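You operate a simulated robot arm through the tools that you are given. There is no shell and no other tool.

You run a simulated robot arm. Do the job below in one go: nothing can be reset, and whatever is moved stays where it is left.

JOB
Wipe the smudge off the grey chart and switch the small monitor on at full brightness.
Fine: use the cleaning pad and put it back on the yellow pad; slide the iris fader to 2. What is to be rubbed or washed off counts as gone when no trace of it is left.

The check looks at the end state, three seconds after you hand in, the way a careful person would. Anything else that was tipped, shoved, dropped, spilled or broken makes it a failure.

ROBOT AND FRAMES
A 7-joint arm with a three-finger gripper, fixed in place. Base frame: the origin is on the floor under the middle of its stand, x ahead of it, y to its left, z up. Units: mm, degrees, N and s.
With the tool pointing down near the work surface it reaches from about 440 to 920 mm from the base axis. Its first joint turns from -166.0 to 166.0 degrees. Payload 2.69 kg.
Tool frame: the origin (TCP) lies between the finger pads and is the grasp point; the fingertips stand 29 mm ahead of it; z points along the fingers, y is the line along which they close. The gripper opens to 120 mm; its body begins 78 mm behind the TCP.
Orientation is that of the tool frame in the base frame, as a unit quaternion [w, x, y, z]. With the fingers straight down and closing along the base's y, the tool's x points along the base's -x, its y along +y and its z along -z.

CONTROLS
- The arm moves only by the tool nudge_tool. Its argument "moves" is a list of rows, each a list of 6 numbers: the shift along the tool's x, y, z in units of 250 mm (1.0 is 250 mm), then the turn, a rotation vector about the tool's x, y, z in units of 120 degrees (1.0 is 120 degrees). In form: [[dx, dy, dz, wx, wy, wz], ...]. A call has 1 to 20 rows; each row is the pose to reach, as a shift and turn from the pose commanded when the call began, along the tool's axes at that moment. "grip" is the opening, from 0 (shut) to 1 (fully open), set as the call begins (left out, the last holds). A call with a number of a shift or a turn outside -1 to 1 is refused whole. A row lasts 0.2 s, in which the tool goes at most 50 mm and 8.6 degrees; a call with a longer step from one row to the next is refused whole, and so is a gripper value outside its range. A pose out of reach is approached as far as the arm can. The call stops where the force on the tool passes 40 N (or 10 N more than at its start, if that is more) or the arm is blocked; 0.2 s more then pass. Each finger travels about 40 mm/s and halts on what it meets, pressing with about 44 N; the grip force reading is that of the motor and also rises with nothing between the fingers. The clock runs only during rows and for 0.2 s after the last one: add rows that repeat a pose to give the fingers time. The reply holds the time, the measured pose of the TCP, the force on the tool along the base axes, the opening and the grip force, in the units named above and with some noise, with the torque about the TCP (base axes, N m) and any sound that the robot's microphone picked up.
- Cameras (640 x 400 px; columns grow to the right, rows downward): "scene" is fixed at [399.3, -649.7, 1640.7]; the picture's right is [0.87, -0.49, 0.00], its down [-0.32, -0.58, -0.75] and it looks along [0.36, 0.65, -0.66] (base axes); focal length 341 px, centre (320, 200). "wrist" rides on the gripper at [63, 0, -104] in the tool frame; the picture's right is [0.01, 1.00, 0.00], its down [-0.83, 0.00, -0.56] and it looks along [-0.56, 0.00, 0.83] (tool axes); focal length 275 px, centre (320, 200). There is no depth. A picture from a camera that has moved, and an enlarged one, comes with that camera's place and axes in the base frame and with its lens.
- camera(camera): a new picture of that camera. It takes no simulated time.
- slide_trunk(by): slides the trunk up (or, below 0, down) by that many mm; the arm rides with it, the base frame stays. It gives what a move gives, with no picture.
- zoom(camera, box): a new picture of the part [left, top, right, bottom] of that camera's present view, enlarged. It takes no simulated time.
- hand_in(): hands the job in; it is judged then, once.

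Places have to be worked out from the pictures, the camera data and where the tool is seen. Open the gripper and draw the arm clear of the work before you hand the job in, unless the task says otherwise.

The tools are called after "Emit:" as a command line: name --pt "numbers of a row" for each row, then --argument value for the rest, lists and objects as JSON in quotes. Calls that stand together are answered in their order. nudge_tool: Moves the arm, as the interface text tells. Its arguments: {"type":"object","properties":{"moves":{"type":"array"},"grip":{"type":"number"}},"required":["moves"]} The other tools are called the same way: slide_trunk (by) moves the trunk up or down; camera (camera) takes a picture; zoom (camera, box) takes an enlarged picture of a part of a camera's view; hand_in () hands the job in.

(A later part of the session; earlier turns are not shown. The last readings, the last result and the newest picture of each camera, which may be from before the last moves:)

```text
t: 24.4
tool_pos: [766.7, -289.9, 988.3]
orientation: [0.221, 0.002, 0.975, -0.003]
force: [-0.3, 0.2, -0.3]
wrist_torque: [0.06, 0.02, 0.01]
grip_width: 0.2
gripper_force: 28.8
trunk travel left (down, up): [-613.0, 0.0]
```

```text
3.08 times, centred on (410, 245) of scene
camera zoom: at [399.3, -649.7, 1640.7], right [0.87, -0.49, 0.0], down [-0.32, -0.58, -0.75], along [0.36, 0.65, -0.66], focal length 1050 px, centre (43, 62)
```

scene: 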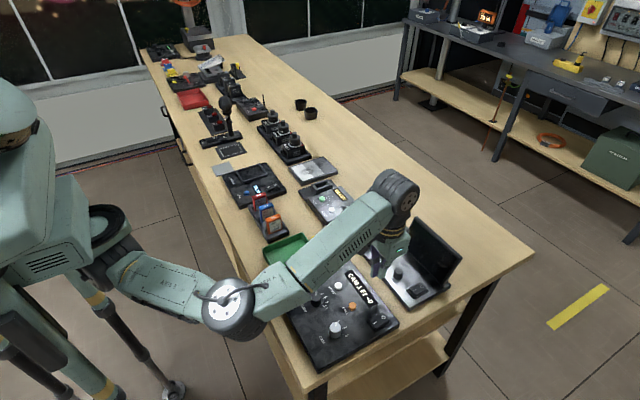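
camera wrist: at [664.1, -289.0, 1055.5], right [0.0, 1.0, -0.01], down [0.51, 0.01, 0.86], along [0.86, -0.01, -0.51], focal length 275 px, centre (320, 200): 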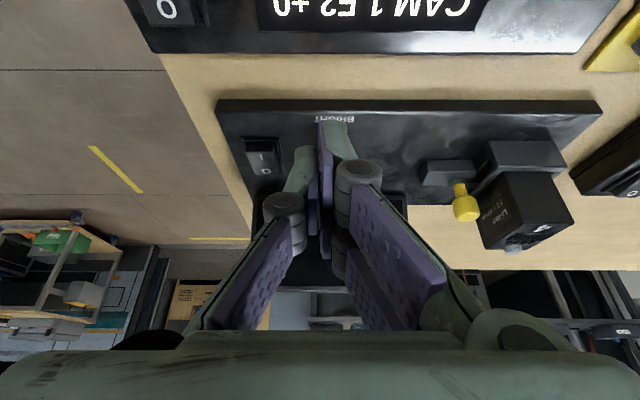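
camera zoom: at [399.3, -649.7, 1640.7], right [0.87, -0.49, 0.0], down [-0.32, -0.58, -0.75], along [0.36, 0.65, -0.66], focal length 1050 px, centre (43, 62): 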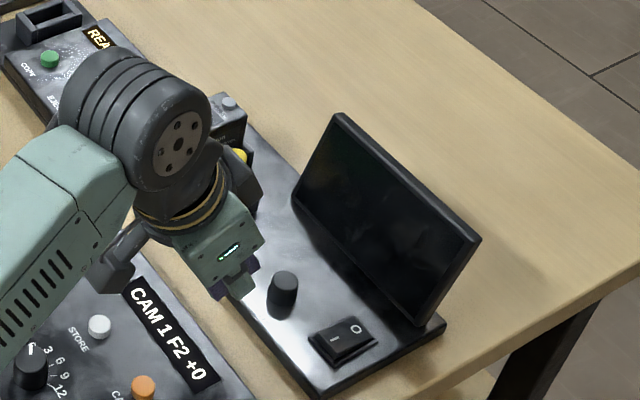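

Switch "I" end is at about (840, -340, z≈911); the closed fingertip cluster is ±21 mm deep along tool x, its lowest corner 35 mm below the TCP with this tilt. I move to hover about 40 mm above the I end.

Emit:
nudge_tool --pt "-0.057 -0.045 0.026 0 0 0" --pt "-0.114 -0.09 0.052 0 0 0" --pt "-0.171 -0.135 0.078 0 0 0" --pt "-0.228 -0.18 0.104 0 0 0" --pt "-0.2856 -0.2248 0.129 0 0 0" --pt "-0.2856 -0.2248 0.129 0 0 0"

Emit:
camera --camera "wrist"

Emit:
zoom --camera "scene" --box '[340, 180, 480, 310]'

```text
t: 25.8
tool_pos: [811.9, -323.8, 989.5]
orientation: [0.22, 0.005, 0.975, -0.005]
force: [-0.5, 0.5, 0.0]
wrist_torque: [0.0, 0.0, 0.0]
grip_width: 0.1
gripper_force: 28.6
out of reach, approached as far as the arm can: row 4, 5, 6
trunk travel left (down, up): [-613.0, 0.0]
```

```text
taken
camera wrist: at [710.6, -321.5, 1056.4], right [0.01, 1.0, -0.01], down [0.51, 0.0, 0.86], along [0.86, -0.01, -0.51], focal length 275 px, centre (320, 200)
```

wrist: 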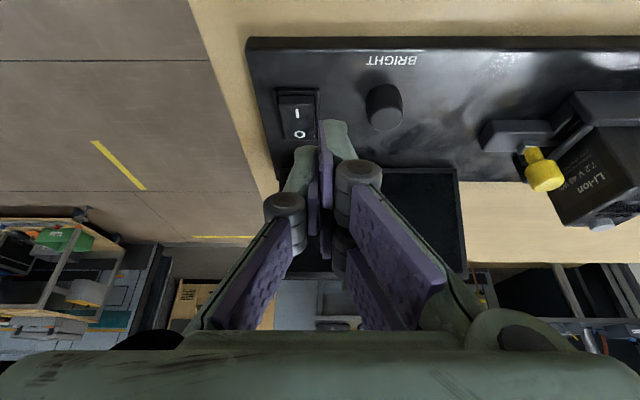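

```text
3.08 times, centred on (410, 245) of scene
camera zoom: at [399.3, -649.7, 1640.7], right [0.87, -0.49, 0.0], down [-0.32, -0.58, -0.75], along [0.36, 0.65, -0.66], focal length 1050 px, centre (43, 62)
```

zoom: 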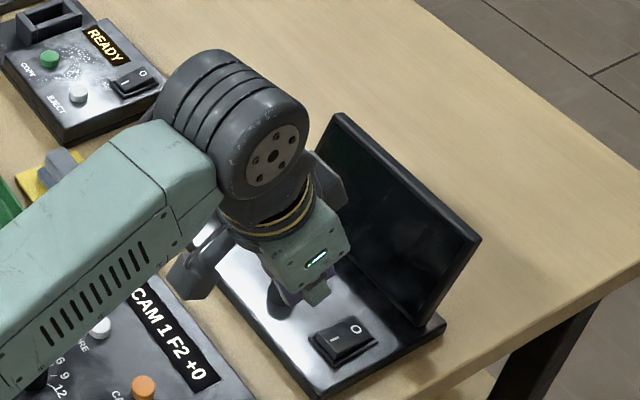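

Emit:
camera --camera "scene"

```text
taken
```

scene: 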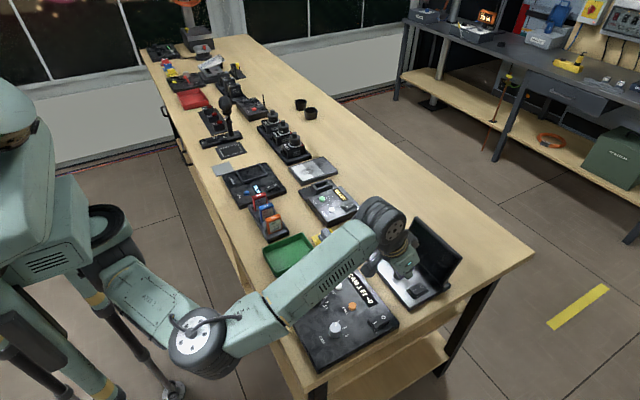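

Still about 35 mm short. I'll align the tool's yaw with the arm's radial direction (-20° about vertical), which frees the wrist, and retry the same hover point.

Emit:
nudge_tool --pt "0 0 0 0.024 0 0.05" --pt "0 0 0 0.048 0 0.1" --pt "0 0 0 0.0718 0 0.15" --pt "-0.037 -0.033 0.018 0.0718 0 0.15" --pt "-0.074 -0.066 0.036 0.0718 0 0.15" --pt "-0.111 -0.098 0.053 0.0718 0 0.15" --pt "-0.111 -0.098 0.053 0.0718 0 0.15"

Emit:
camera --camera "wrist"

```text
t: 27.4
tool_pos: [846.4, -347.2, 992.6]
orientation: [0.216, 0.171, 0.96, -0.041]
force: [0.3, 0.4, -0.2]
wrist_torque: [0.0, -0.04, -0.02]
grip_width: 0.0
gripper_force: 28.4
trunk travel left (down, up): [-613.0, 0.0]
```

```text
taken
camera wrist: at [751.4, -311.2, 1059.0], right [0.34, 0.94, -0.01], down [0.48, -0.17, 0.86], along [0.81, -0.3, -0.51], focal length 275 px, centre (320, 200)
```

wrist: 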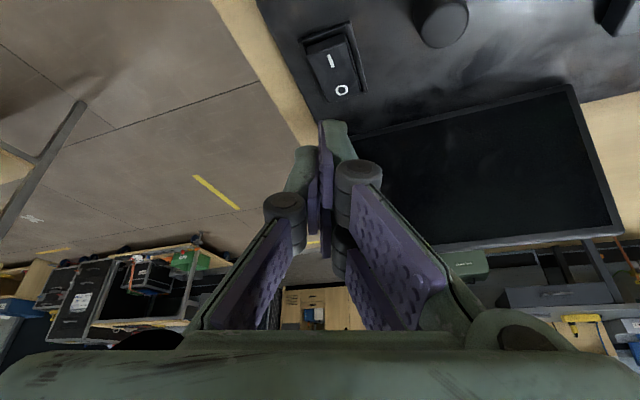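

Aligning the yaw frees the reach: TCP is now (846, -347, 993). Recomputed I mark is at (842, -339, 911); I descend 38 mm to just above it and look.

Emit:
nudge_tool --pt "0.02 -0.002 0.034 0 0 0" --pt "0.04 -0.004 0.068 0 0 0" --pt "0.06 -0.006 0.102 0 0 0" --pt "0.0776 -0.0084 0.131 0 0 0" --pt "0.0776 -0.0084 0.131 0 0 0"

Emit:
zoom --camera "wrist" --box '[240, 20, 420, 200]'

Emit:
zoom --camera "scene" --box '[380, 230, 460, 310]'

```text
t: 28.6
tool_pos: [842.4, -346.0, 955.2]
orientation: [0.218, 0.17, 0.96, -0.042]
force: [0.1, 0.5, -0.2]
wrist_torque: [-0.02, 0.03, 0.01]
grip_width: 0.0
gripper_force: 28.7
trunk travel left (down, up): [-613.0, 0.0]
```

```text
2.22 times, centred on (330, 110) of wrist
camera zoom: at [747.1, -310.6, 1022.0], right [0.34, 0.94, -0.01], down [0.48, -0.17, 0.86], along [0.81, -0.3, -0.51], focal length 612 px, centre (298, 400)
```

zoom: 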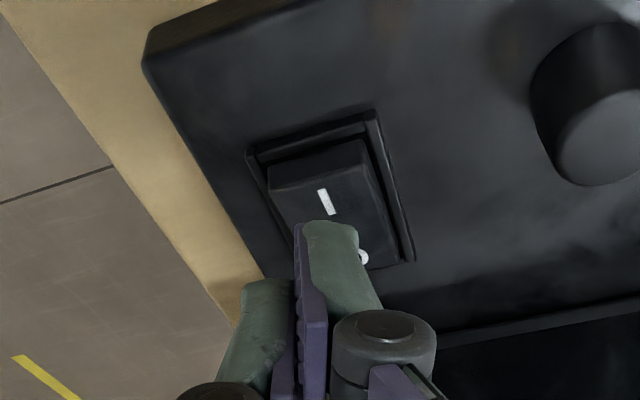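

```text
5.00 times, centred on (420, 270) of scene
camera zoom: at [399.3, -649.7, 1640.7], right [0.87, -0.49, 0.0], down [-0.32, -0.58, -0.75], along [0.36, 0.65, -0.66], focal length 1706 px, centre (-180, -150)
```

zoom: 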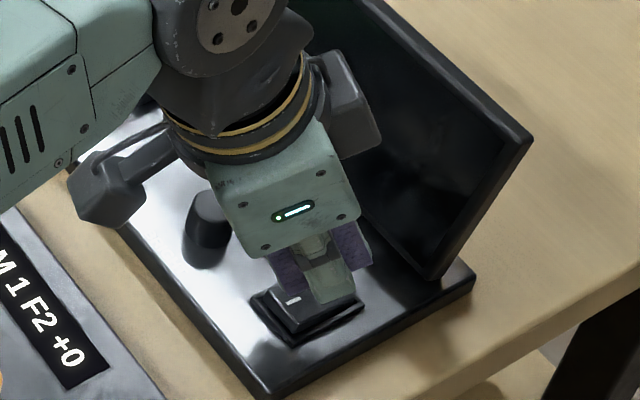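

The fingertip corner is directly over the I end, about 9 mm above it. I press down gently in 2 mm steps for 16 mm.

Emit:
nudge_tool --pt "0.0069 0 0.0144 0 0 0" --pt "0.0137 0 0.0288 0 0 0" --pt "0.0171 0 0.0361 0 0 0" --pt "0.0206 0 0.0433 0 0 0" --pt "0.024 0 0.0505 0 0 0" --pt "0.0274 0 0.0577 0 0 0"

Emit:
zoom --camera "wrist" --box '[240, 20, 420, 200]'

Emit:
zoom --camera "scene" --box '[380, 210, 480, 310]'

```text
t: 30.0
tool_pos: [842.7, -347.5, 937.2]
orientation: [0.216, 0.171, 0.96, -0.042]
force: [-0.5, 0.4, 0.0]
wrist_torque: [0.0, 0.01, -0.01]
grip_width: 0.1
gripper_force: 28.4
trunk travel left (down, up): [-613.0, 0.0]
```

```text
2.22 times, centred on (330, 110) of wrist
camera zoom: at [747.0, -311.5, 1004.6], right [0.34, 0.94, -0.01], down [0.48, -0.17, 0.86], along [0.81, -0.3, -0.51], focal length 612 px, centre (298, 400)
```

zoom: 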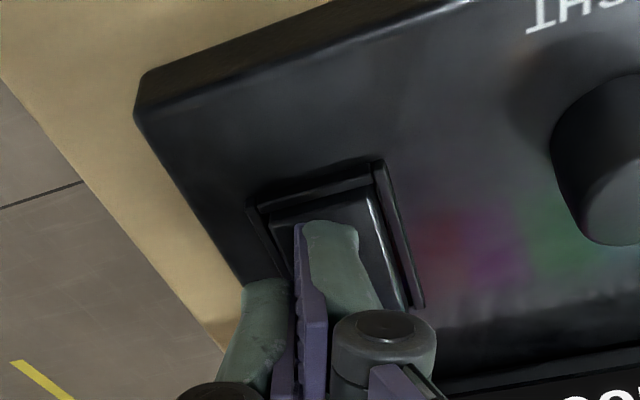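

```text
4.00 times, centred on (430, 260) of scene
camera zoom: at [399.3, -649.7, 1640.7], right [0.87, -0.49, 0.0], down [-0.32, -0.58, -0.75], along [0.36, 0.65, -0.66], focal length 1365 px, centre (-120, -40)
```

zoom: 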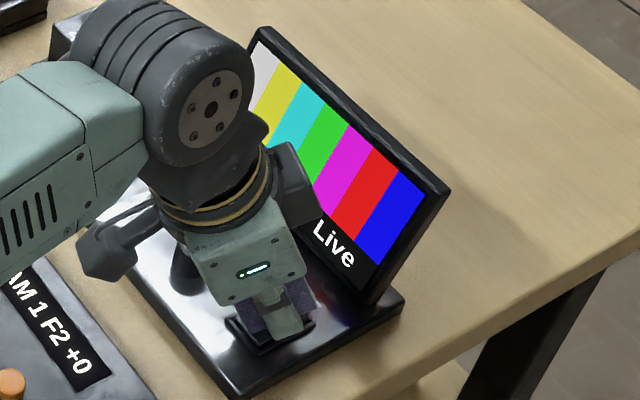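

The switch flipped and the screen lights with colour bars and text. I raise the tool 60 mm and read the screen.

Emit:
nudge_tool --pt "-0.025 0 -0.054 0 0 0" --pt "-0.06 0 -0.126 0 0 0" --pt "-0.103 0 -0.216 0 0 0" --pt "-0.103 0 -0.216 0 0 0"

Emit:
camera --camera "wrist"

Emit:
zoom --camera "scene" --box '[380, 200, 480, 310]'

```text
t: 31.0
tool_pos: [840.9, -344.4, 999.9]
orientation: [0.217, 0.171, 0.96, -0.042]
force: [-0.1, 0.0, -0.1]
wrist_torque: [0.01, 0.01, 0.03]
grip_width: 0.0
gripper_force: 28.6
trunk travel left (down, up): [-613.0, 0.0]
```

```text
taken
camera wrist: at [747.0, -309.4, 1066.4], right [0.34, 0.94, -0.01], down [0.48, -0.17, 0.86], along [0.81, -0.3, -0.51], focal length 275 px, centre (320, 200)
```

wrist: 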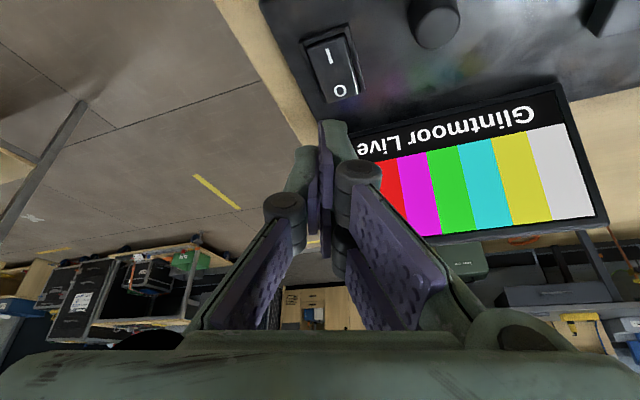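

```text
3.64 times, centred on (430, 255) of scene
camera zoom: at [399.3, -649.7, 1640.7], right [0.87, -0.49, 0.0], down [-0.32, -0.58, -0.75], along [0.36, 0.65, -0.66], focal length 1240 px, centre (-80, 0)
```

zoom: 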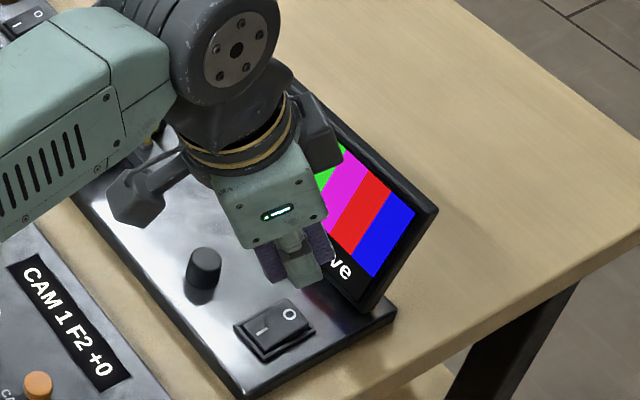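

The screen reads "Glintmoor Live"; brightness setting is unknown, so I'll turn the knob clockwise to its stop. The knob's top is at about (836, -282, 921); I move above it, stand the tool upright with radial yaw and open the fingers to 50 mm.

Emit:
nudge_tool --pt "0.028 0.056 -0.003 0 0.05 0" --pt "0.056 0.113 -0.005 0 0.1 0" --pt "0.084 0.17 -0.008 0 0.155 0" --pt "0.111 0.226 -0.01 0 0.21 0" --pt "0.111 0.226 -0.01 0 0.21 0" --grip 0.42

Emit:
camera --camera "wrist"

Emit:
camera --camera "scene"

```text
t: 32.2
tool_pos: [837.7, -285.2, 987.9]
orientation: [0.002, 0.176, 0.984, -0.004]
force: [-0.7, 0.0, -0.5]
wrist_torque: [-0.01, 0.0, -0.02]
grip_width: 50.3
gripper_force: 0.1
trunk travel left (down, up): [-613.0, 0.0]
```

```text
taken
camera wrist: at [778.3, -261.9, 1091.7], right [0.34, 0.94, -0.01], down [0.78, -0.28, 0.56], along [0.52, -0.2, -0.83], focal length 275 px, centre (320, 200)
```

wrist: 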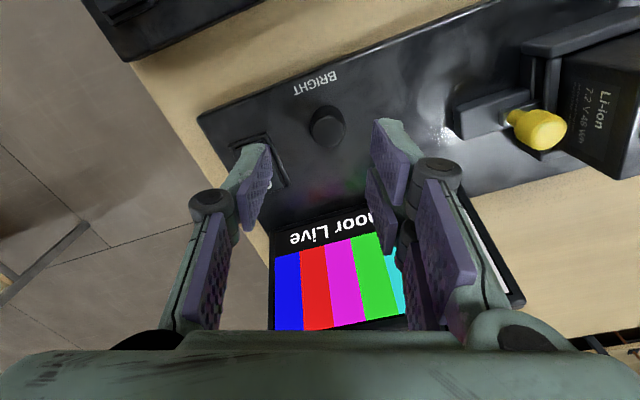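

```text
taken
```

scene: 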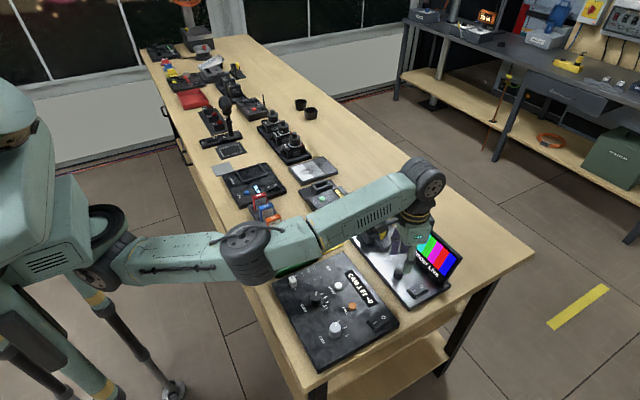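

Upright at r≈885 works with radial yaw. I zoom in on the knob to refine its centre before descending.

Emit:
zoom --camera "wrist" --box '[280, 70, 380, 190]'

Emit:
zoom --camera "scene" --box '[380, 220, 470, 310]'

```text
3.33 times, centred on (330, 130) of wrist
camera zoom: at [778.3, -261.9, 1091.7], right [0.34, 0.94, -0.01], down [0.78, -0.28, 0.56], along [0.52, -0.2, -0.83], focal length 918 px, centre (287, 433)
```

zoom: 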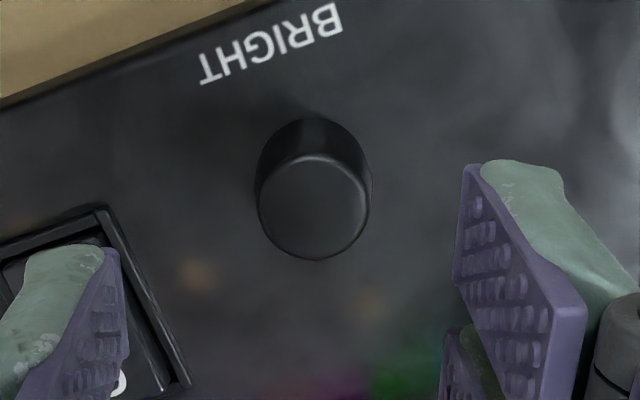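

```text
4.44 times, centred on (425, 265) of scene
camera zoom: at [399.3, -649.7, 1640.7], right [0.87, -0.49, 0.0], down [-0.32, -0.58, -0.75], along [0.36, 0.65, -0.66], focal length 1516 px, centre (-147, -89)
```

zoom: 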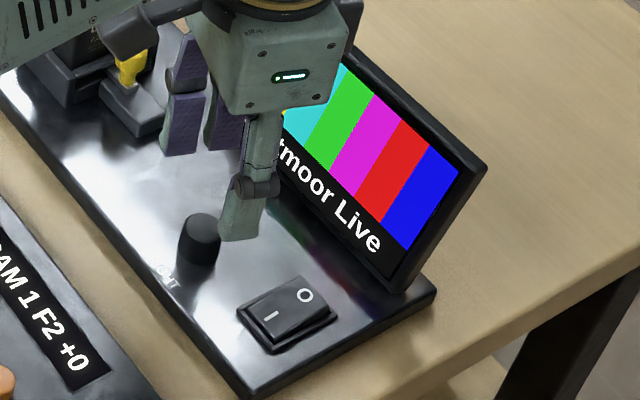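

Knob centre is (840, -280.5), top z≈919, panel z≈899, diameter ≈22 mm. I centre over it and descend to TCP z≈935 (tips at 906).

Emit:
nudge_tool --pt "-0.002 0.021 0.05 0 0 0" --pt "-0.002 0.021 0.1 0 0 0" --pt "-0.002 0.021 0.15 0 0 0" --pt "-0.002 0.021 0.19 0 0 0" --pt "-0.002 0.021 0.212 0 0 0" --pt "-0.002 0.021 0.212 0 0 0"

Emit:
zoom --camera "wrist" --box '[220, 90, 440, 310]'

Emit:
zoom --camera "scene" --box '[380, 220, 470, 310]'

```text
t: 33.6
tool_pos: [838.6, -281.8, 933.8]
orientation: [0.002, 0.176, 0.984, -0.004]
force: [-0.3, -0.1, -0.8]
wrist_torque: [0.0, -0.01, 0.0]
grip_width: 50.5
gripper_force: 0.1
trunk travel left (down, up): [-613.0, 0.0]
```

```text
1.82 times, centred on (330, 200) of wrist
camera zoom: at [780.0, -258.6, 1037.7], right [0.34, 0.94, -0.01], down [0.78, -0.28, 0.56], along [0.52, -0.2, -0.83], focal length 500 px, centre (302, 200)
```

zoom: 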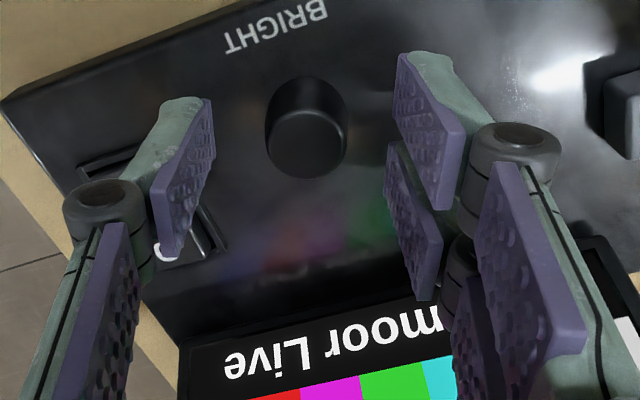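

```text
4.44 times, centred on (425, 265) of scene
camera zoom: at [399.3, -649.7, 1640.7], right [0.87, -0.49, 0.0], down [-0.32, -0.58, -0.75], along [0.36, 0.65, -0.66], focal length 1516 px, centre (-147, -89)
```

zoom: 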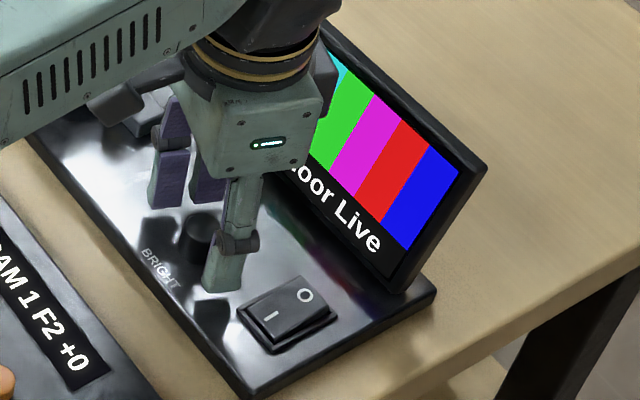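

Knob is centred between the fingers. I close on it.

Emit:
nudge_tool --pt "0 0 0 0 0 0" --pt "0 0 0 0 0 0" --pt "0 0 0 0 0 0" --pt "0 0 0 0 0 0" --pt "0 0 0 0 0 0" --grip 0.1

Emit:
zoom --camera "wrist" --box '[220, 90, 440, 310]'

```text
t: 34.8
tool_pos: [838.8, -280.7, 934.7]
orientation: [0.003, 0.175, 0.985, -0.003]
force: [2.1, 5.0, -1.2]
wrist_torque: [0.16, -0.17, 0.01]
grip_width: 21.6
gripper_force: 45.2
trunk travel left (down, up): [-613.0, 0.0]
```

```text
1.82 times, centred on (330, 200) of wrist
camera zoom: at [780.5, -257.8, 1037.7], right [0.34, 0.94, -0.01], down [0.78, -0.28, 0.56], along [0.53, -0.2, -0.83], focal length 500 px, centre (302, 200)
```

zoom: 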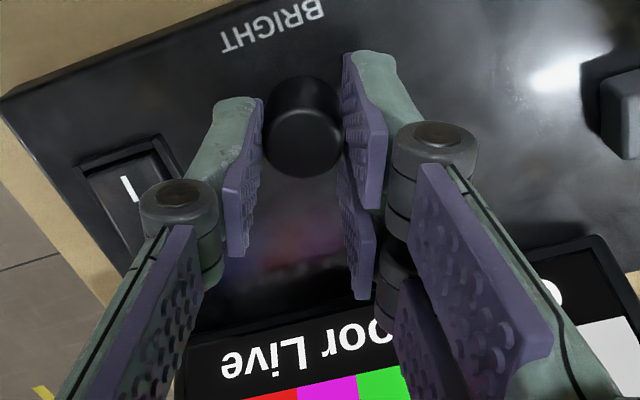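

Knob gripped (21.6 mm). I rotate 30° clockwise (seen from above) and watch torque and the screen.

Emit:
nudge_tool --pt "0 0 0 0 0 0.042" --pt "0 0 0 0 0 0.083" --pt "0 0 0 0 0 0.125" --pt "0 0 0 0 0 0.167" --pt "0 0 0 0 0 0.208" --pt "0 0 0 0 0 0.25" --pt "0 0 0 0 0 0.25"

Emit:
zoom --camera "scene" --box '[380, 220, 470, 310]'

Emit:
camera --camera "wrist"

```text
t: 36.4
tool_pos: [839.4, -280.2, 934.2]
orientation: [0.002, 0.425, 0.905, -0.003]
force: [-15.3, 8.8, -10.4]
wrist_torque: [-0.37, 0.14, 0.03]
grip_width: 21.8
gripper_force: 45.2
trunk travel left (down, up): [-613.0, 0.0]
```

```text
4.44 times, centred on (425, 265) of scene
camera zoom: at [399.3, -649.7, 1640.7], right [0.87, -0.49, 0.0], down [-0.32, -0.58, -0.75], along [0.36, 0.65, -0.66], focal length 1516 px, centre (-147, -89)
```

zoom: 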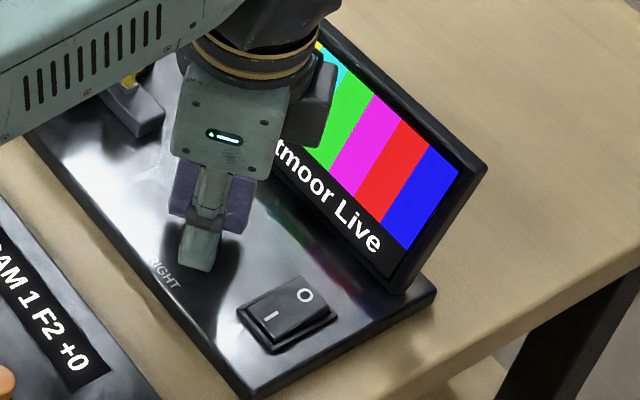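

```text
taken
camera wrist: at [799.6, -230.9, 1037.7], right [0.77, 0.64, -0.01], down [0.53, -0.63, 0.56], along [0.36, -0.43, -0.83], focal length 275 px, centre (320, 200)
```

wrist: 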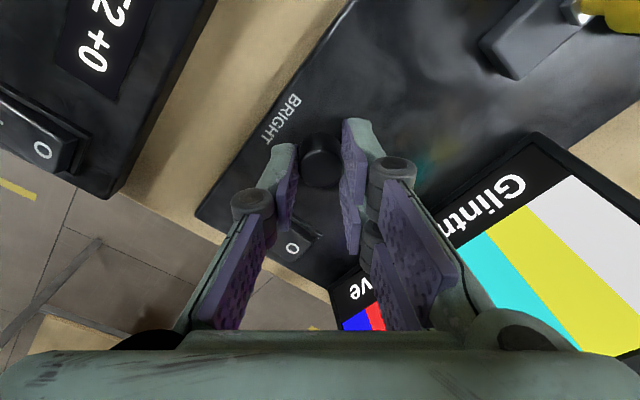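

The knob turned and the bars look slightly brighter; lateral force is ~18 N from small mis-centring. I continue another 25° clockwise.

Emit:
nudge_tool --pt "0 0 0 0 0 0.042" --pt "0 0 0 0 0 0.083" --pt "0 0 0 0 0 0.125" --pt "0 0 0 0 0 0.167" --pt "0 0 0 0 0 0.208" --pt "0 0 0 0 0 0.208"

Emit:
zoom --camera "scene" --box '[380, 220, 470, 310]'

Emit:
camera --camera "wrist"

```text
t: 37.8
tool_pos: [839.3, -280.6, 934.1]
orientation: [0.002, 0.611, 0.792, -0.003]
force: [-18.6, 9.0, -13.9]
wrist_torque: [1.03, 0.69, 0.01]
grip_width: 21.7
gripper_force: 44.6
trunk travel left (down, up): [-613.0, 0.0]
```

```text
4.44 times, centred on (425, 265) of scene
camera zoom: at [399.3, -649.7, 1640.7], right [0.87, -0.49, 0.0], down [-0.32, -0.58, -0.75], along [0.36, 0.65, -0.66], focal length 1516 px, centre (-147, -89)
```

zoom: 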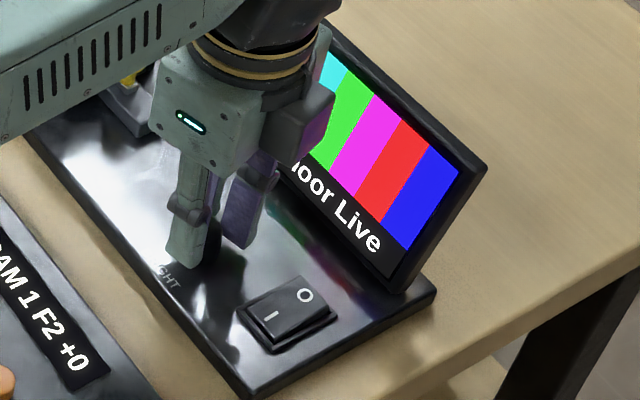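

```text
taken
camera wrist: at [823.6, -218.3, 1037.8], right [0.97, 0.26, 0.0], down [0.21, -0.8, 0.56], along [0.14, -0.54, -0.83], focal length 275 px, centre (320, 200)
```

wrist: 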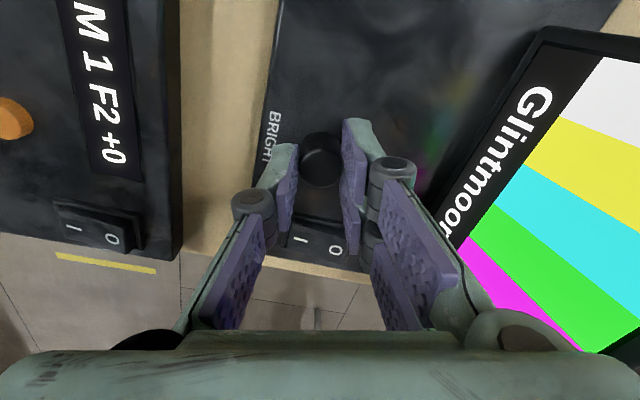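

Still brightening slightly and torque stays modest. I continue another 30° clockwise.

Emit:
nudge_tool --pt "0 0 0 0 0 0.042" --pt "0 0 0 0 0 0.083" --pt "0 0 0 0 0 0.125" --pt "0 0 0 0 0 0.167" --pt "0 0 0 0 0 0.208" --pt "0 0 0 0 0 0.25" --pt "0 0 0 0 0 0.25"

Emit:
zoom --camera "scene" --box '[380, 220, 470, 310]'

Emit:
camera --camera "wrist"

```text
t: 39.4
tool_pos: [839.3, -280.2, 933.7]
orientation: [0.003, 0.795, 0.607, -0.002]
force: [-17.2, 8.1, -15.7]
wrist_torque: [-0.11, 0.46, -0.02]
grip_width: 21.3
gripper_force: 45.3
trunk travel left (down, up): [-613.0, 0.0]
```

```text
4.44 times, centred on (425, 265) of scene
camera zoom: at [399.3, -649.7, 1640.7], right [0.87, -0.49, 0.0], down [-0.32, -0.58, -0.75], along [0.36, 0.65, -0.66], focal length 1516 px, centre (-147, -89)
```

zoom: 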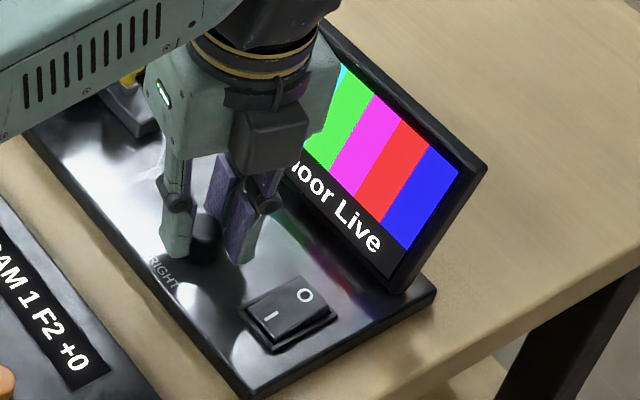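

```text
taken
camera wrist: at [856.2, -218.1, 1037.8], right [0.97, -0.26, 0.0], down [-0.22, -0.8, 0.56], along [-0.14, -0.54, -0.83], focal length 275 px, centre (320, 200)
```

wrist: 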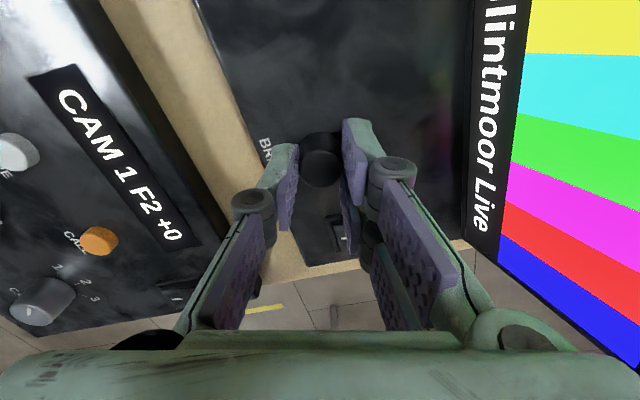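

85° so far; the arm still has yaw room. I continue another 30°.

Emit:
nudge_tool --pt "0 0 0 0 0 0.042" --pt "0 0 0 0 0 0.083" --pt "0 0 0 0 0 0.125" --pt "0 0 0 0 0 0.167" --pt "0 0 0 0 0 0.208" --pt "0 0 0 0 0 0.25" --pt "0 0 0 0 0 0.25"

Emit:
zoom --camera "scene" --box '[380, 220, 470, 310]'

Emit:
camera --camera "wrist"

```text
t: 41.0
tool_pos: [839.1, -279.9, 933.8]
orientation: [0.005, 0.925, 0.38, 0.001]
force: [-15.1, 6.4, -4.0]
wrist_torque: [-0.4, 1.12, 0.0]
grip_width: 21.5
gripper_force: 44.6
trunk travel left (down, up): [-613.0, 0.0]
```

```text
4.44 times, centred on (425, 265) of scene
camera zoom: at [399.3, -649.7, 1640.7], right [0.87, -0.49, 0.0], down [-0.32, -0.58, -0.75], along [0.36, 0.65, -0.66], focal length 1516 px, centre (-147, -89)
```

zoom: 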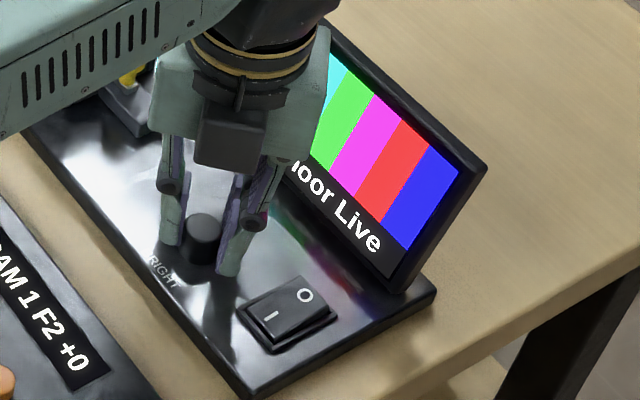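

```text
taken
camera wrist: at [884.2, -234.2, 1038.1], right [0.71, -0.71, 0.01], down [-0.59, -0.58, 0.56], along [-0.39, -0.4, -0.83], focal length 275 px, centre (320, 200)
```

wrist: 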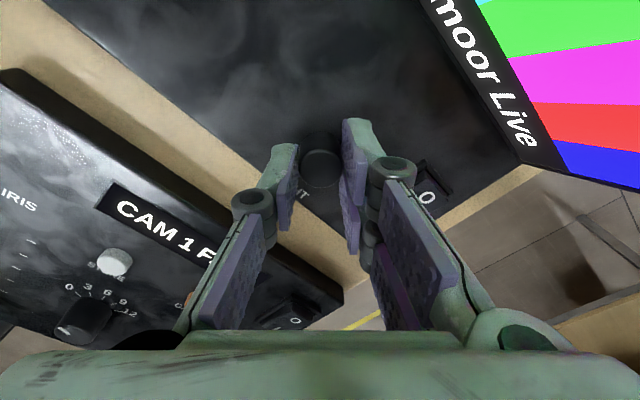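

Brightness keeps rising. I continue another 25°.

Emit:
nudge_tool --pt "0 0 0 0 0 0.042" --pt "0 0 0 0 0 0.083" --pt "0 0 0 0 0 0.125" --pt "0 0 0 0 0 0.167" --pt "0 0 0 0 0 0.208" --pt "0 0 0 0 0 0.208"

Emit:
zoom --camera "scene" --box '[380, 220, 470, 310]'

Emit:
camera --camera "scene"

```text
t: 42.4
tool_pos: [840.2, -277.7, 935.2]
orientation: [0.005, 0.985, 0.171, 0.002]
force: [-6.5, -0.2, -1.7]
wrist_torque: [-0.04, -0.02, 0.35]
grip_width: 21.7
gripper_force: 44.9
trunk travel left (down, up): [-613.0, 0.0]
```

```text
4.44 times, centred on (425, 265) of scene
camera zoom: at [399.3, -649.7, 1640.7], right [0.87, -0.49, 0.0], down [-0.32, -0.58, -0.75], along [0.36, 0.65, -0.66], focal length 1516 px, centre (-147, -89)
```

zoom: 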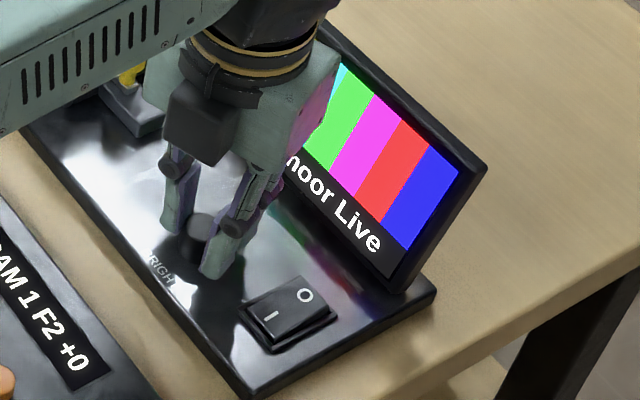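

```text
taken
```

scene: 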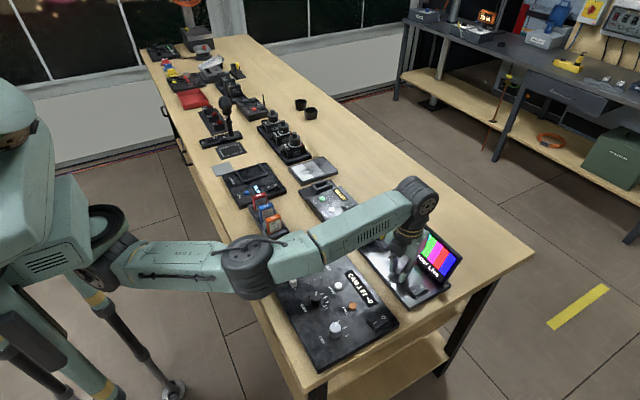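

A 0.35 N·m reaction about vertical has appeared, which suggests the end stop. I look closely at the screen colours, then try a few more degrees to see whether anything changes.

Emit:
zoom --camera "scene" --box '[440, 240, 460, 270]'

Emit:
nudge_tool --pt "0 0 0 0 0 0.02" --pt "0 0 0 0 0 0.042" --pt "0 0 0 0 0 0.042"

Emit:
zoom --camera "scene" --box '[440, 240, 460, 270]'

```text
13.33 times, centred on (450, 255) of scene
camera zoom: at [399.3, -649.7, 1640.7], right [0.87, -0.49, 0.0], down [-0.32, -0.58, -0.75], along [0.36, 0.65, -0.66], focal length 4549 px, centre (-1413, -533)
```

zoom: 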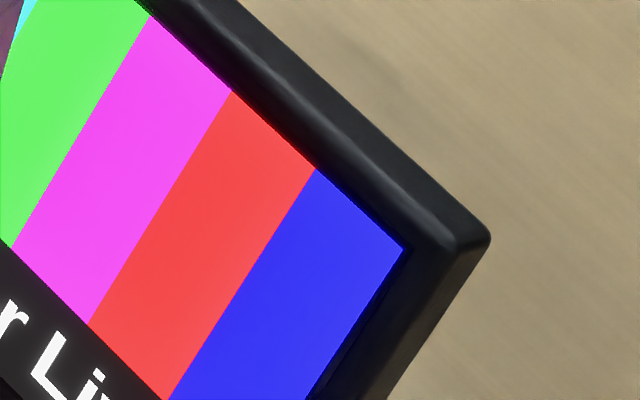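

```text
t: 43.2
tool_pos: [839.5, -279.4, 935.7]
orientation: [0.004, 0.992, 0.127, 0.002]
force: [-3.1, 0.5, 5.8]
wrist_torque: [0.11, 0.18, 0.0]
grip_width: 21.8
gripper_force: 35.4
trunk travel left (down, up): [-613.0, 0.0]
```

```text
13.33 times, centred on (450, 255) of scene
camera zoom: at [399.3, -649.7, 1640.7], right [0.87, -0.49, 0.0], down [-0.32, -0.58, -0.75], along [0.36, 0.65, -0.66], focal length 4549 px, centre (-1413, -533)
```

zoom: 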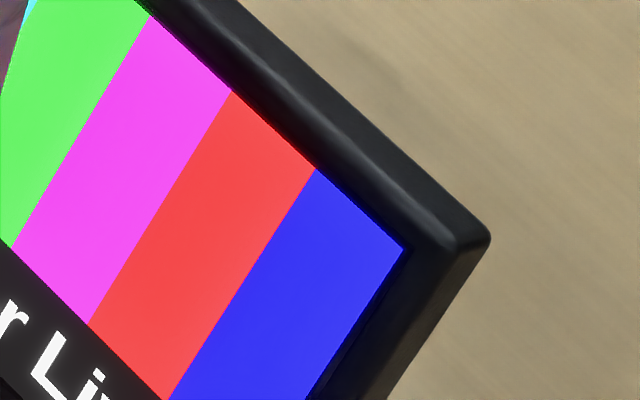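

No colour change over the extra 5° and the fingers seem to have slipped, consistent with the end stop. To confirm, I open, rotate back 70°, and will regrip and test again.

Emit:
nudge_tool --pt "0 0 0 0 0 0" --pt "0 0 0 0 0 0" --pt "0 0 0 0 0 0" --pt "0 0 0 0 0 -0.06" --pt "0 0 0 0 0 -0.12" --pt "0 0 0 0 0 -0.18" --pt "0 0 0 0 0 -0.24" --pt "0 0 0 0 0 -0.3" --pt "0 0 0 0 0 -0.36" --pt "0 0 0 0 0 -0.42" --pt "0 0 0 0 0 -0.48" --pt "0 0 0 0 0 -0.54" --pt "0 0 0 0 0 -0.583" --pt "0 0 0 0 0 -0.583" --grip 0.4

Emit:
camera --camera "wrist"

Emit:
zoom --camera "scene" --box '[440, 240, 460, 270]'

```text
t: 46.2
tool_pos: [840.7, -279.3, 932.4]
orientation: [0.004, 0.738, 0.675, -0.002]
force: [0.0, -0.1, -0.3]
wrist_torque: [0.01, 0.0, -0.01]
grip_width: 48.1
gripper_force: 0.1
trunk travel left (down, up): [-613.0, 0.0]
```

```text
taken
camera wrist: at [845.6, -216.8, 1037.3], right [1.0, -0.09, 0.0], down [-0.07, -0.82, 0.56], along [-0.05, -0.56, -0.83], focal length 275 px, centre (320, 200)
```

wrist: 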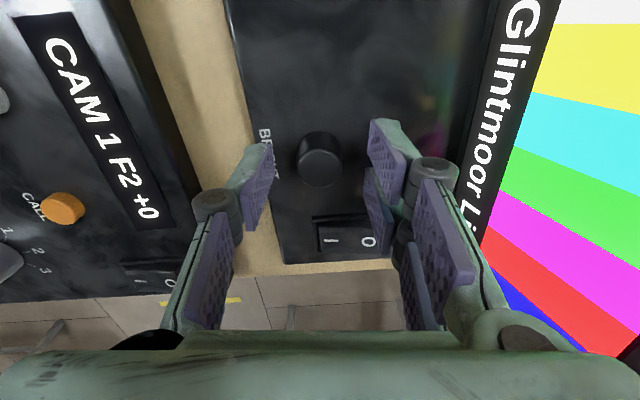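

```text
13.33 times, centred on (450, 255) of scene
camera zoom: at [399.3, -649.7, 1640.7], right [0.87, -0.49, 0.0], down [-0.32, -0.58, -0.75], along [0.36, 0.65, -0.66], focal length 4549 px, centre (-1413, -533)
```

zoom: 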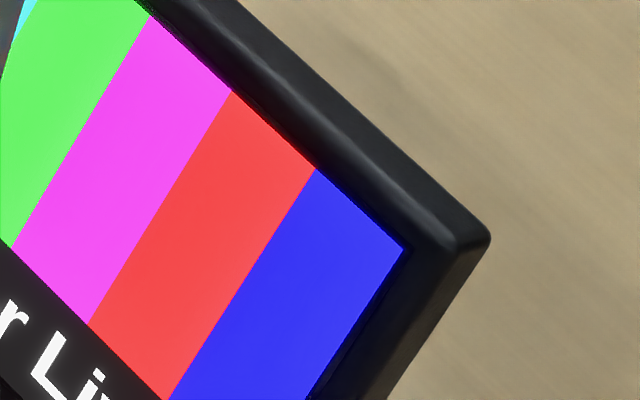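

Released cleanly and the screen is unchanged. I regrip and turn clockwise again to confirm the stop.

Emit:
nudge_tool --pt "0 0 0 0 0 0" --pt "0 0 0 0 0 0" --pt "0 0 0 0 0 0" --pt "0 0 0 0 0 0" --pt "0 0 0 0 0 0" --grip 0.1

Emit:
nudge_tool --pt "0 0 0 0 0 0.025" --pt "0 0 0 0 0 0.05" --pt "0 0 0 0 0 0.075" --pt "0 0 0 0 0 0.1" --pt "0 0 0 0 0 0.1"

Emit:
zoom --camera "scene" --box '[440, 240, 460, 270]'

```text
t: 47.4
tool_pos: [839.3, -280.0, 933.5]
orientation: [0.004, 0.739, 0.673, -0.002]
force: [-9.1, 1.9, -3.0]
wrist_torque: [0.05, 0.27, 0.0]
grip_width: 21.9
gripper_force: 44.4
trunk travel left (down, up): [-613.0, 0.0]
```

```text
t: 48.6
tool_pos: [839.4, -280.5, 933.8]
orientation: [0.003, 0.805, 0.594, -0.002]
force: [-21.6, 6.2, -14.3]
wrist_torque: [0.27, 0.4, 0.14]
grip_width: 21.8
gripper_force: 45.0
trunk travel left (down, up): [-613.0, 0.0]
```

```text
13.33 times, centred on (450, 255) of scene
camera zoom: at [399.3, -649.7, 1640.7], right [0.87, -0.49, 0.0], down [-0.32, -0.58, -0.75], along [0.36, 0.65, -0.66], focal length 4549 px, centre (-1413, -533)
```

zoom: 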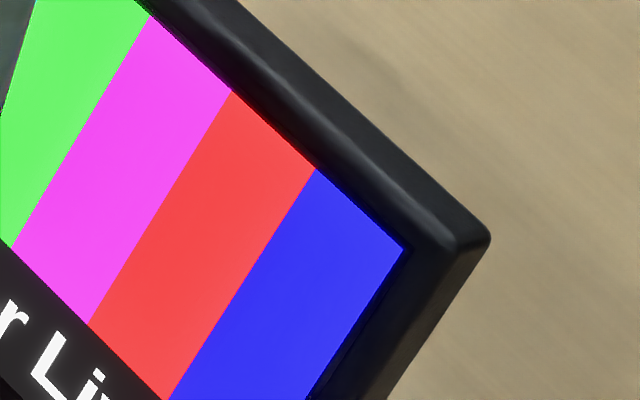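

Colour looks the same after 12°. I turn another 12° to see whether torque builds and the colours remain unchanged.

Emit:
nudge_tool --pt "0 0 0 0 0 0.025" --pt "0 0 0 0 0 0.05" --pt "0 0 0 0 0 0.075" --pt "0 0 0 0 0 0.1" --pt "0 0 0 0 0 0.1"

Emit:
zoom --camera "scene" --box '[440, 240, 460, 270]'

Emit:
camera --camera "wrist"

```text
t: 49.8
tool_pos: [839.8, -280.1, 935.7]
orientation: [0.005, 0.863, 0.505, 0.0]
force: [-13.2, 5.3, -7.6]
wrist_torque: [0.12, 0.39, 0.4]
grip_width: 21.6
gripper_force: 45.2
trunk travel left (down, up): [-613.0, 0.0]
```

```text
13.33 times, centred on (450, 255) of scene
camera zoom: at [399.3, -649.7, 1640.7], right [0.87, -0.49, 0.0], down [-0.32, -0.58, -0.75], along [0.36, 0.65, -0.66], focal length 4549 px, centre (-1413, -533)
```

zoom: 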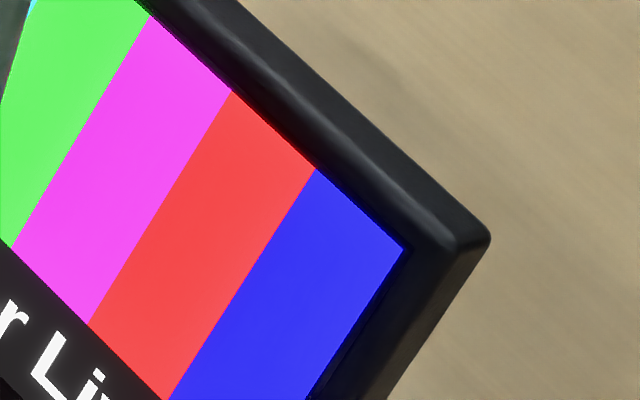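

```text
taken
camera wrist: at [870.1, -223.6, 1039.3], right [0.87, -0.49, 0.01], down [-0.41, -0.72, 0.56], along [-0.27, -0.49, -0.83], focal length 275 px, centre (320, 200)
```

wrist: 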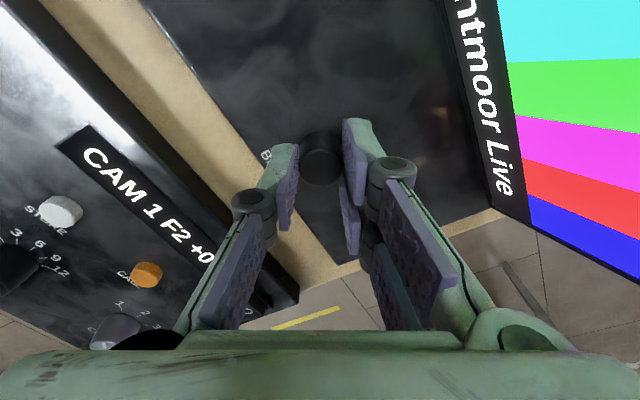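

Torque rises to 0.4 N·m with no colour change, so the knob is at its end stop: full brightness. I release and lift away.

Emit:
nudge_tool --pt "0 0 0 0 0 0" --pt "0 0 0 0 0 0" --pt "0 0 0 0 0 0" --pt "0 0 -0.06 0 0 0" --pt "0 0 -0.14 0 0 0" --pt "0 0 -0.24 0 0 0" --pt "0 0 -0.32 0 0 0" --pt "0 0 -0.32 0 0 0" --grip 0.45

Emit:
zoom --camera "scene" --box '[380, 200, 480, 310]'

```text
t: 51.6
tool_pos: [840.9, -277.9, 1013.2]
orientation: [0.004, 0.863, 0.505, 0.0]
force: [-0.1, 0.3, 0.1]
wrist_torque: [0.01, -0.03, -0.03]
grip_width: 53.8
gripper_force: 0.1
trunk travel left (down, up): [-613.0, 0.0]
```

```text
3.64 times, centred on (430, 255) of scene
camera zoom: at [399.3, -649.7, 1640.7], right [0.87, -0.49, 0.0], down [-0.32, -0.58, -0.75], along [0.36, 0.65, -0.66], focal length 1240 px, centre (-80, 0)
```

zoom: 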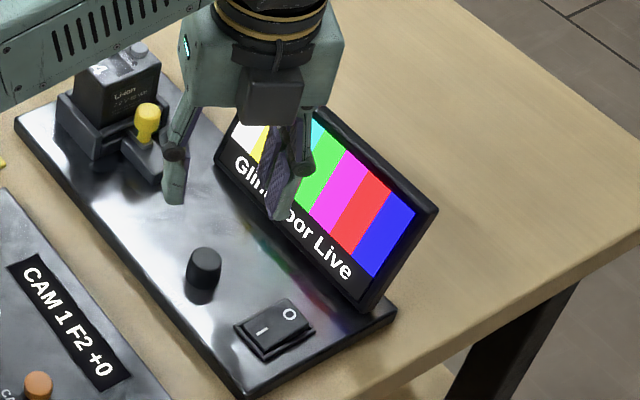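

Monitor is on with bright bars, and the knob and rocker are clear. Now I travel around the battery to above the cleaning pad and set the yaw so the fingers close along x (across the handle's thin side).

Emit:
nudge_tool --pt "-0.04 -0.07 -0.06 0 0 0" --pt "-0.08 -0.14 -0.1 0 0 0" --pt "-0.118 -0.209 -0.1 0 0 0" --pt "-0.033 -0.273 -0.0975 0 0 -0.04" --pt "0.052 -0.338 -0.095 0 0 -0.08" --pt "0.137 -0.402 -0.0925 0 0 -0.12" --pt "0.222 -0.467 -0.09 0 0 -0.16" --pt "0.306 -0.531 -0.0875 0 0 -0.2" --pt "0.391 -0.595 -0.085 0 0 -0.244" --pt "0.476 -0.66 -0.0825 0 0 -0.244" --pt "0.561 -0.724 -0.08 0 0 -0.244" --pt "0.561 -0.724 -0.08 0 0 -0.244" --grip 0.5

Emit:
camera --camera "wrist"

Emit:
camera --camera "scene"

```text
t: 54.2
tool_pos: [749.5, -68.0, 1033.5]
orientation: [0.004, 0.707, 0.707, -0.001]
force: [0.5, 0.2, -0.1]
wrist_torque: [0.03, -0.03, -0.04]
grip_width: 60.0
gripper_force: 0.1
trunk travel left (down, up): [-613.0, 0.0]
```

```text
taken
camera wrist: at [748.7, -3.9, 1136.1], right [1.0, 0.01, 0.0], down [0.0, -0.83, 0.56], along [0.01, -0.56, -0.83], focal length 275 px, centre (320, 200)
```

wrist: 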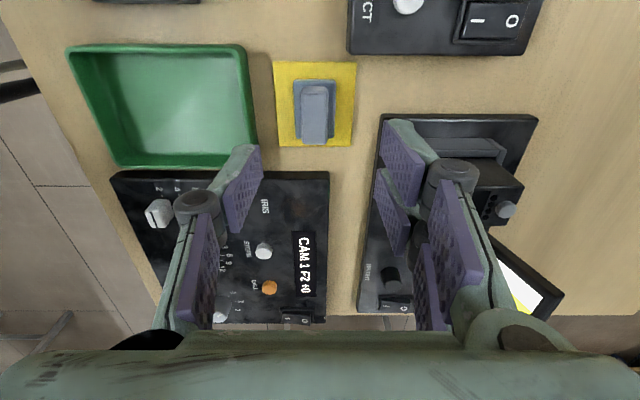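

```text
taken
```

scene: 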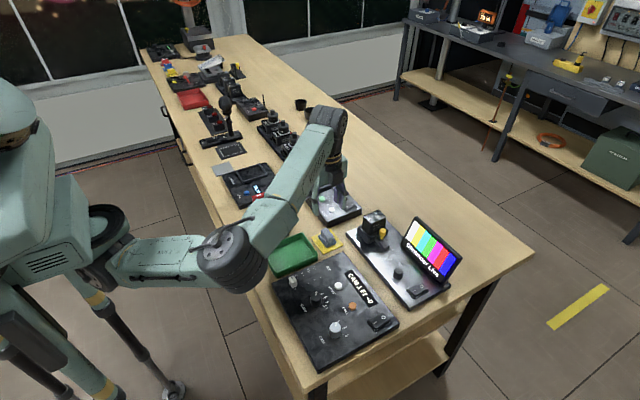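

Perfect yaw. I zoom on the pad to measure the handle.

Emit:
zoom --camera "wrist" --box '[260, 50, 370, 160]'

Emit:
zoom --camera "scene" --box '[300, 215, 360, 265]'

```text
3.64 times, centred on (315, 105) of wrist
camera zoom: at [748.7, -3.9, 1136.1], right [1.0, 0.01, 0.0], down [0.0, -0.83, 0.56], along [0.01, -0.56, -0.83], focal length 1001 px, centre (338, 546)
```

zoom: 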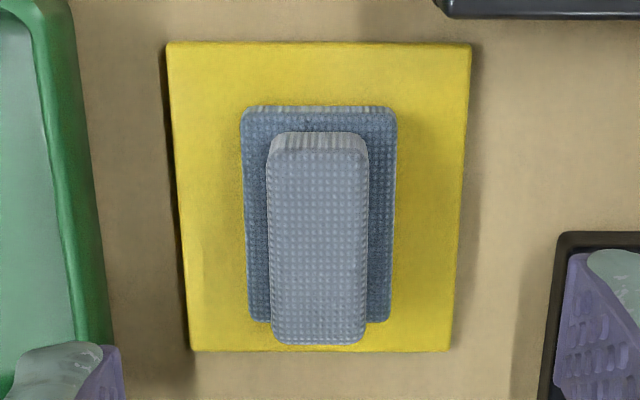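

```text
8.00 times, centred on (330, 240) of scene
camera zoom: at [399.3, -649.7, 1640.7], right [0.87, -0.49, 0.0], down [-0.32, -0.58, -0.75], along [0.36, 0.65, -0.66], focal length 2729 px, centre (240, -120)
```

zoom: 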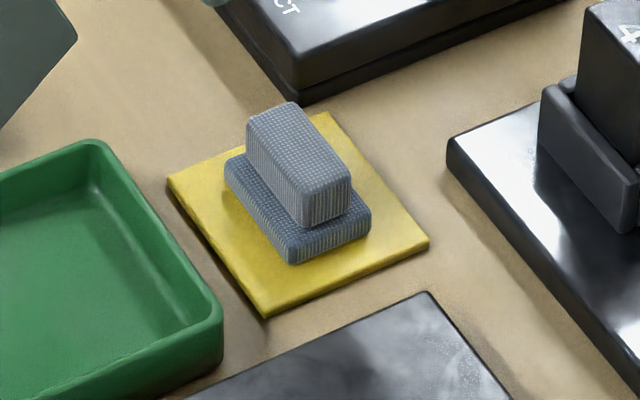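

Triangulating from three views: handle top is at (744.5, -75.5, z≈914), pad base 38×51 mm resting at z≈884, base top ≈895. I narrow the fingers to 44 mm and descend to TCP z≈928.

Emit:
nudge_tool --pt "-0.014 -0.011 0.06 0 0 0" --pt "-0.027 -0.0216 0.13 0 0 0" --pt "-0.027 -0.0216 0.2 0 0 0" --pt "-0.027 -0.0216 0.27 0 0 0" --pt "-0.027 -0.0216 0.33 0 0 0" --pt "-0.027 -0.0216 0.33 0 0 0" --grip 0.37

Emit:
camera --camera "wrist"

Emit:
zoom --camera "scene" --box '[290, 200, 370, 265]'

```text
t: 55.6
tool_pos: [747.1, -76.0, 950.1]
orientation: [0.004, 0.707, 0.707, -0.001]
force: [-0.6, 1.0, -0.2]
wrist_torque: [0.0, -0.03, 0.0]
grip_width: 44.2
gripper_force: 0.1
trunk travel left (down, up): [-613.0, 0.0]
```

```text
taken
camera wrist: at [745.8, -12.5, 1053.9], right [1.0, 0.0, 0.0], down [0.0, -0.83, 0.56], along [0.01, -0.56, -0.83], focal length 275 px, centre (320, 200)
```

wrist: 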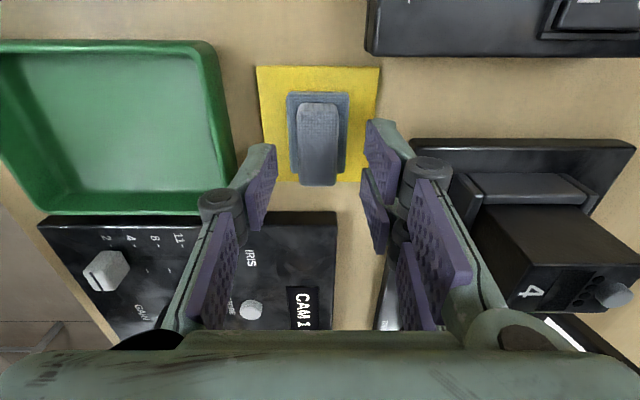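

```text
6.15 times, centred on (330, 232) of scene
camera zoom: at [399.3, -649.7, 1640.7], right [0.87, -0.49, 0.0], down [-0.32, -0.58, -0.75], along [0.36, 0.65, -0.66], focal length 2099 px, centre (258, 0)
```

zoom: 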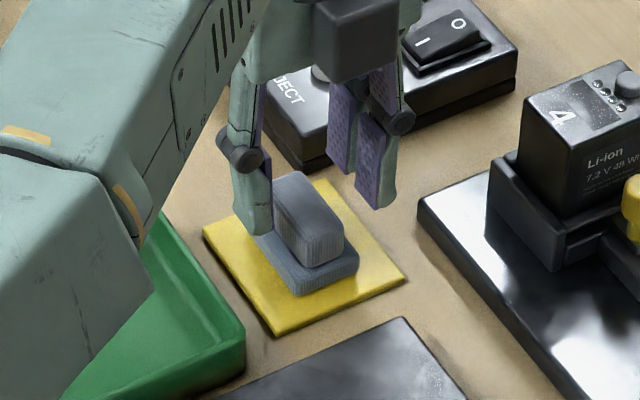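

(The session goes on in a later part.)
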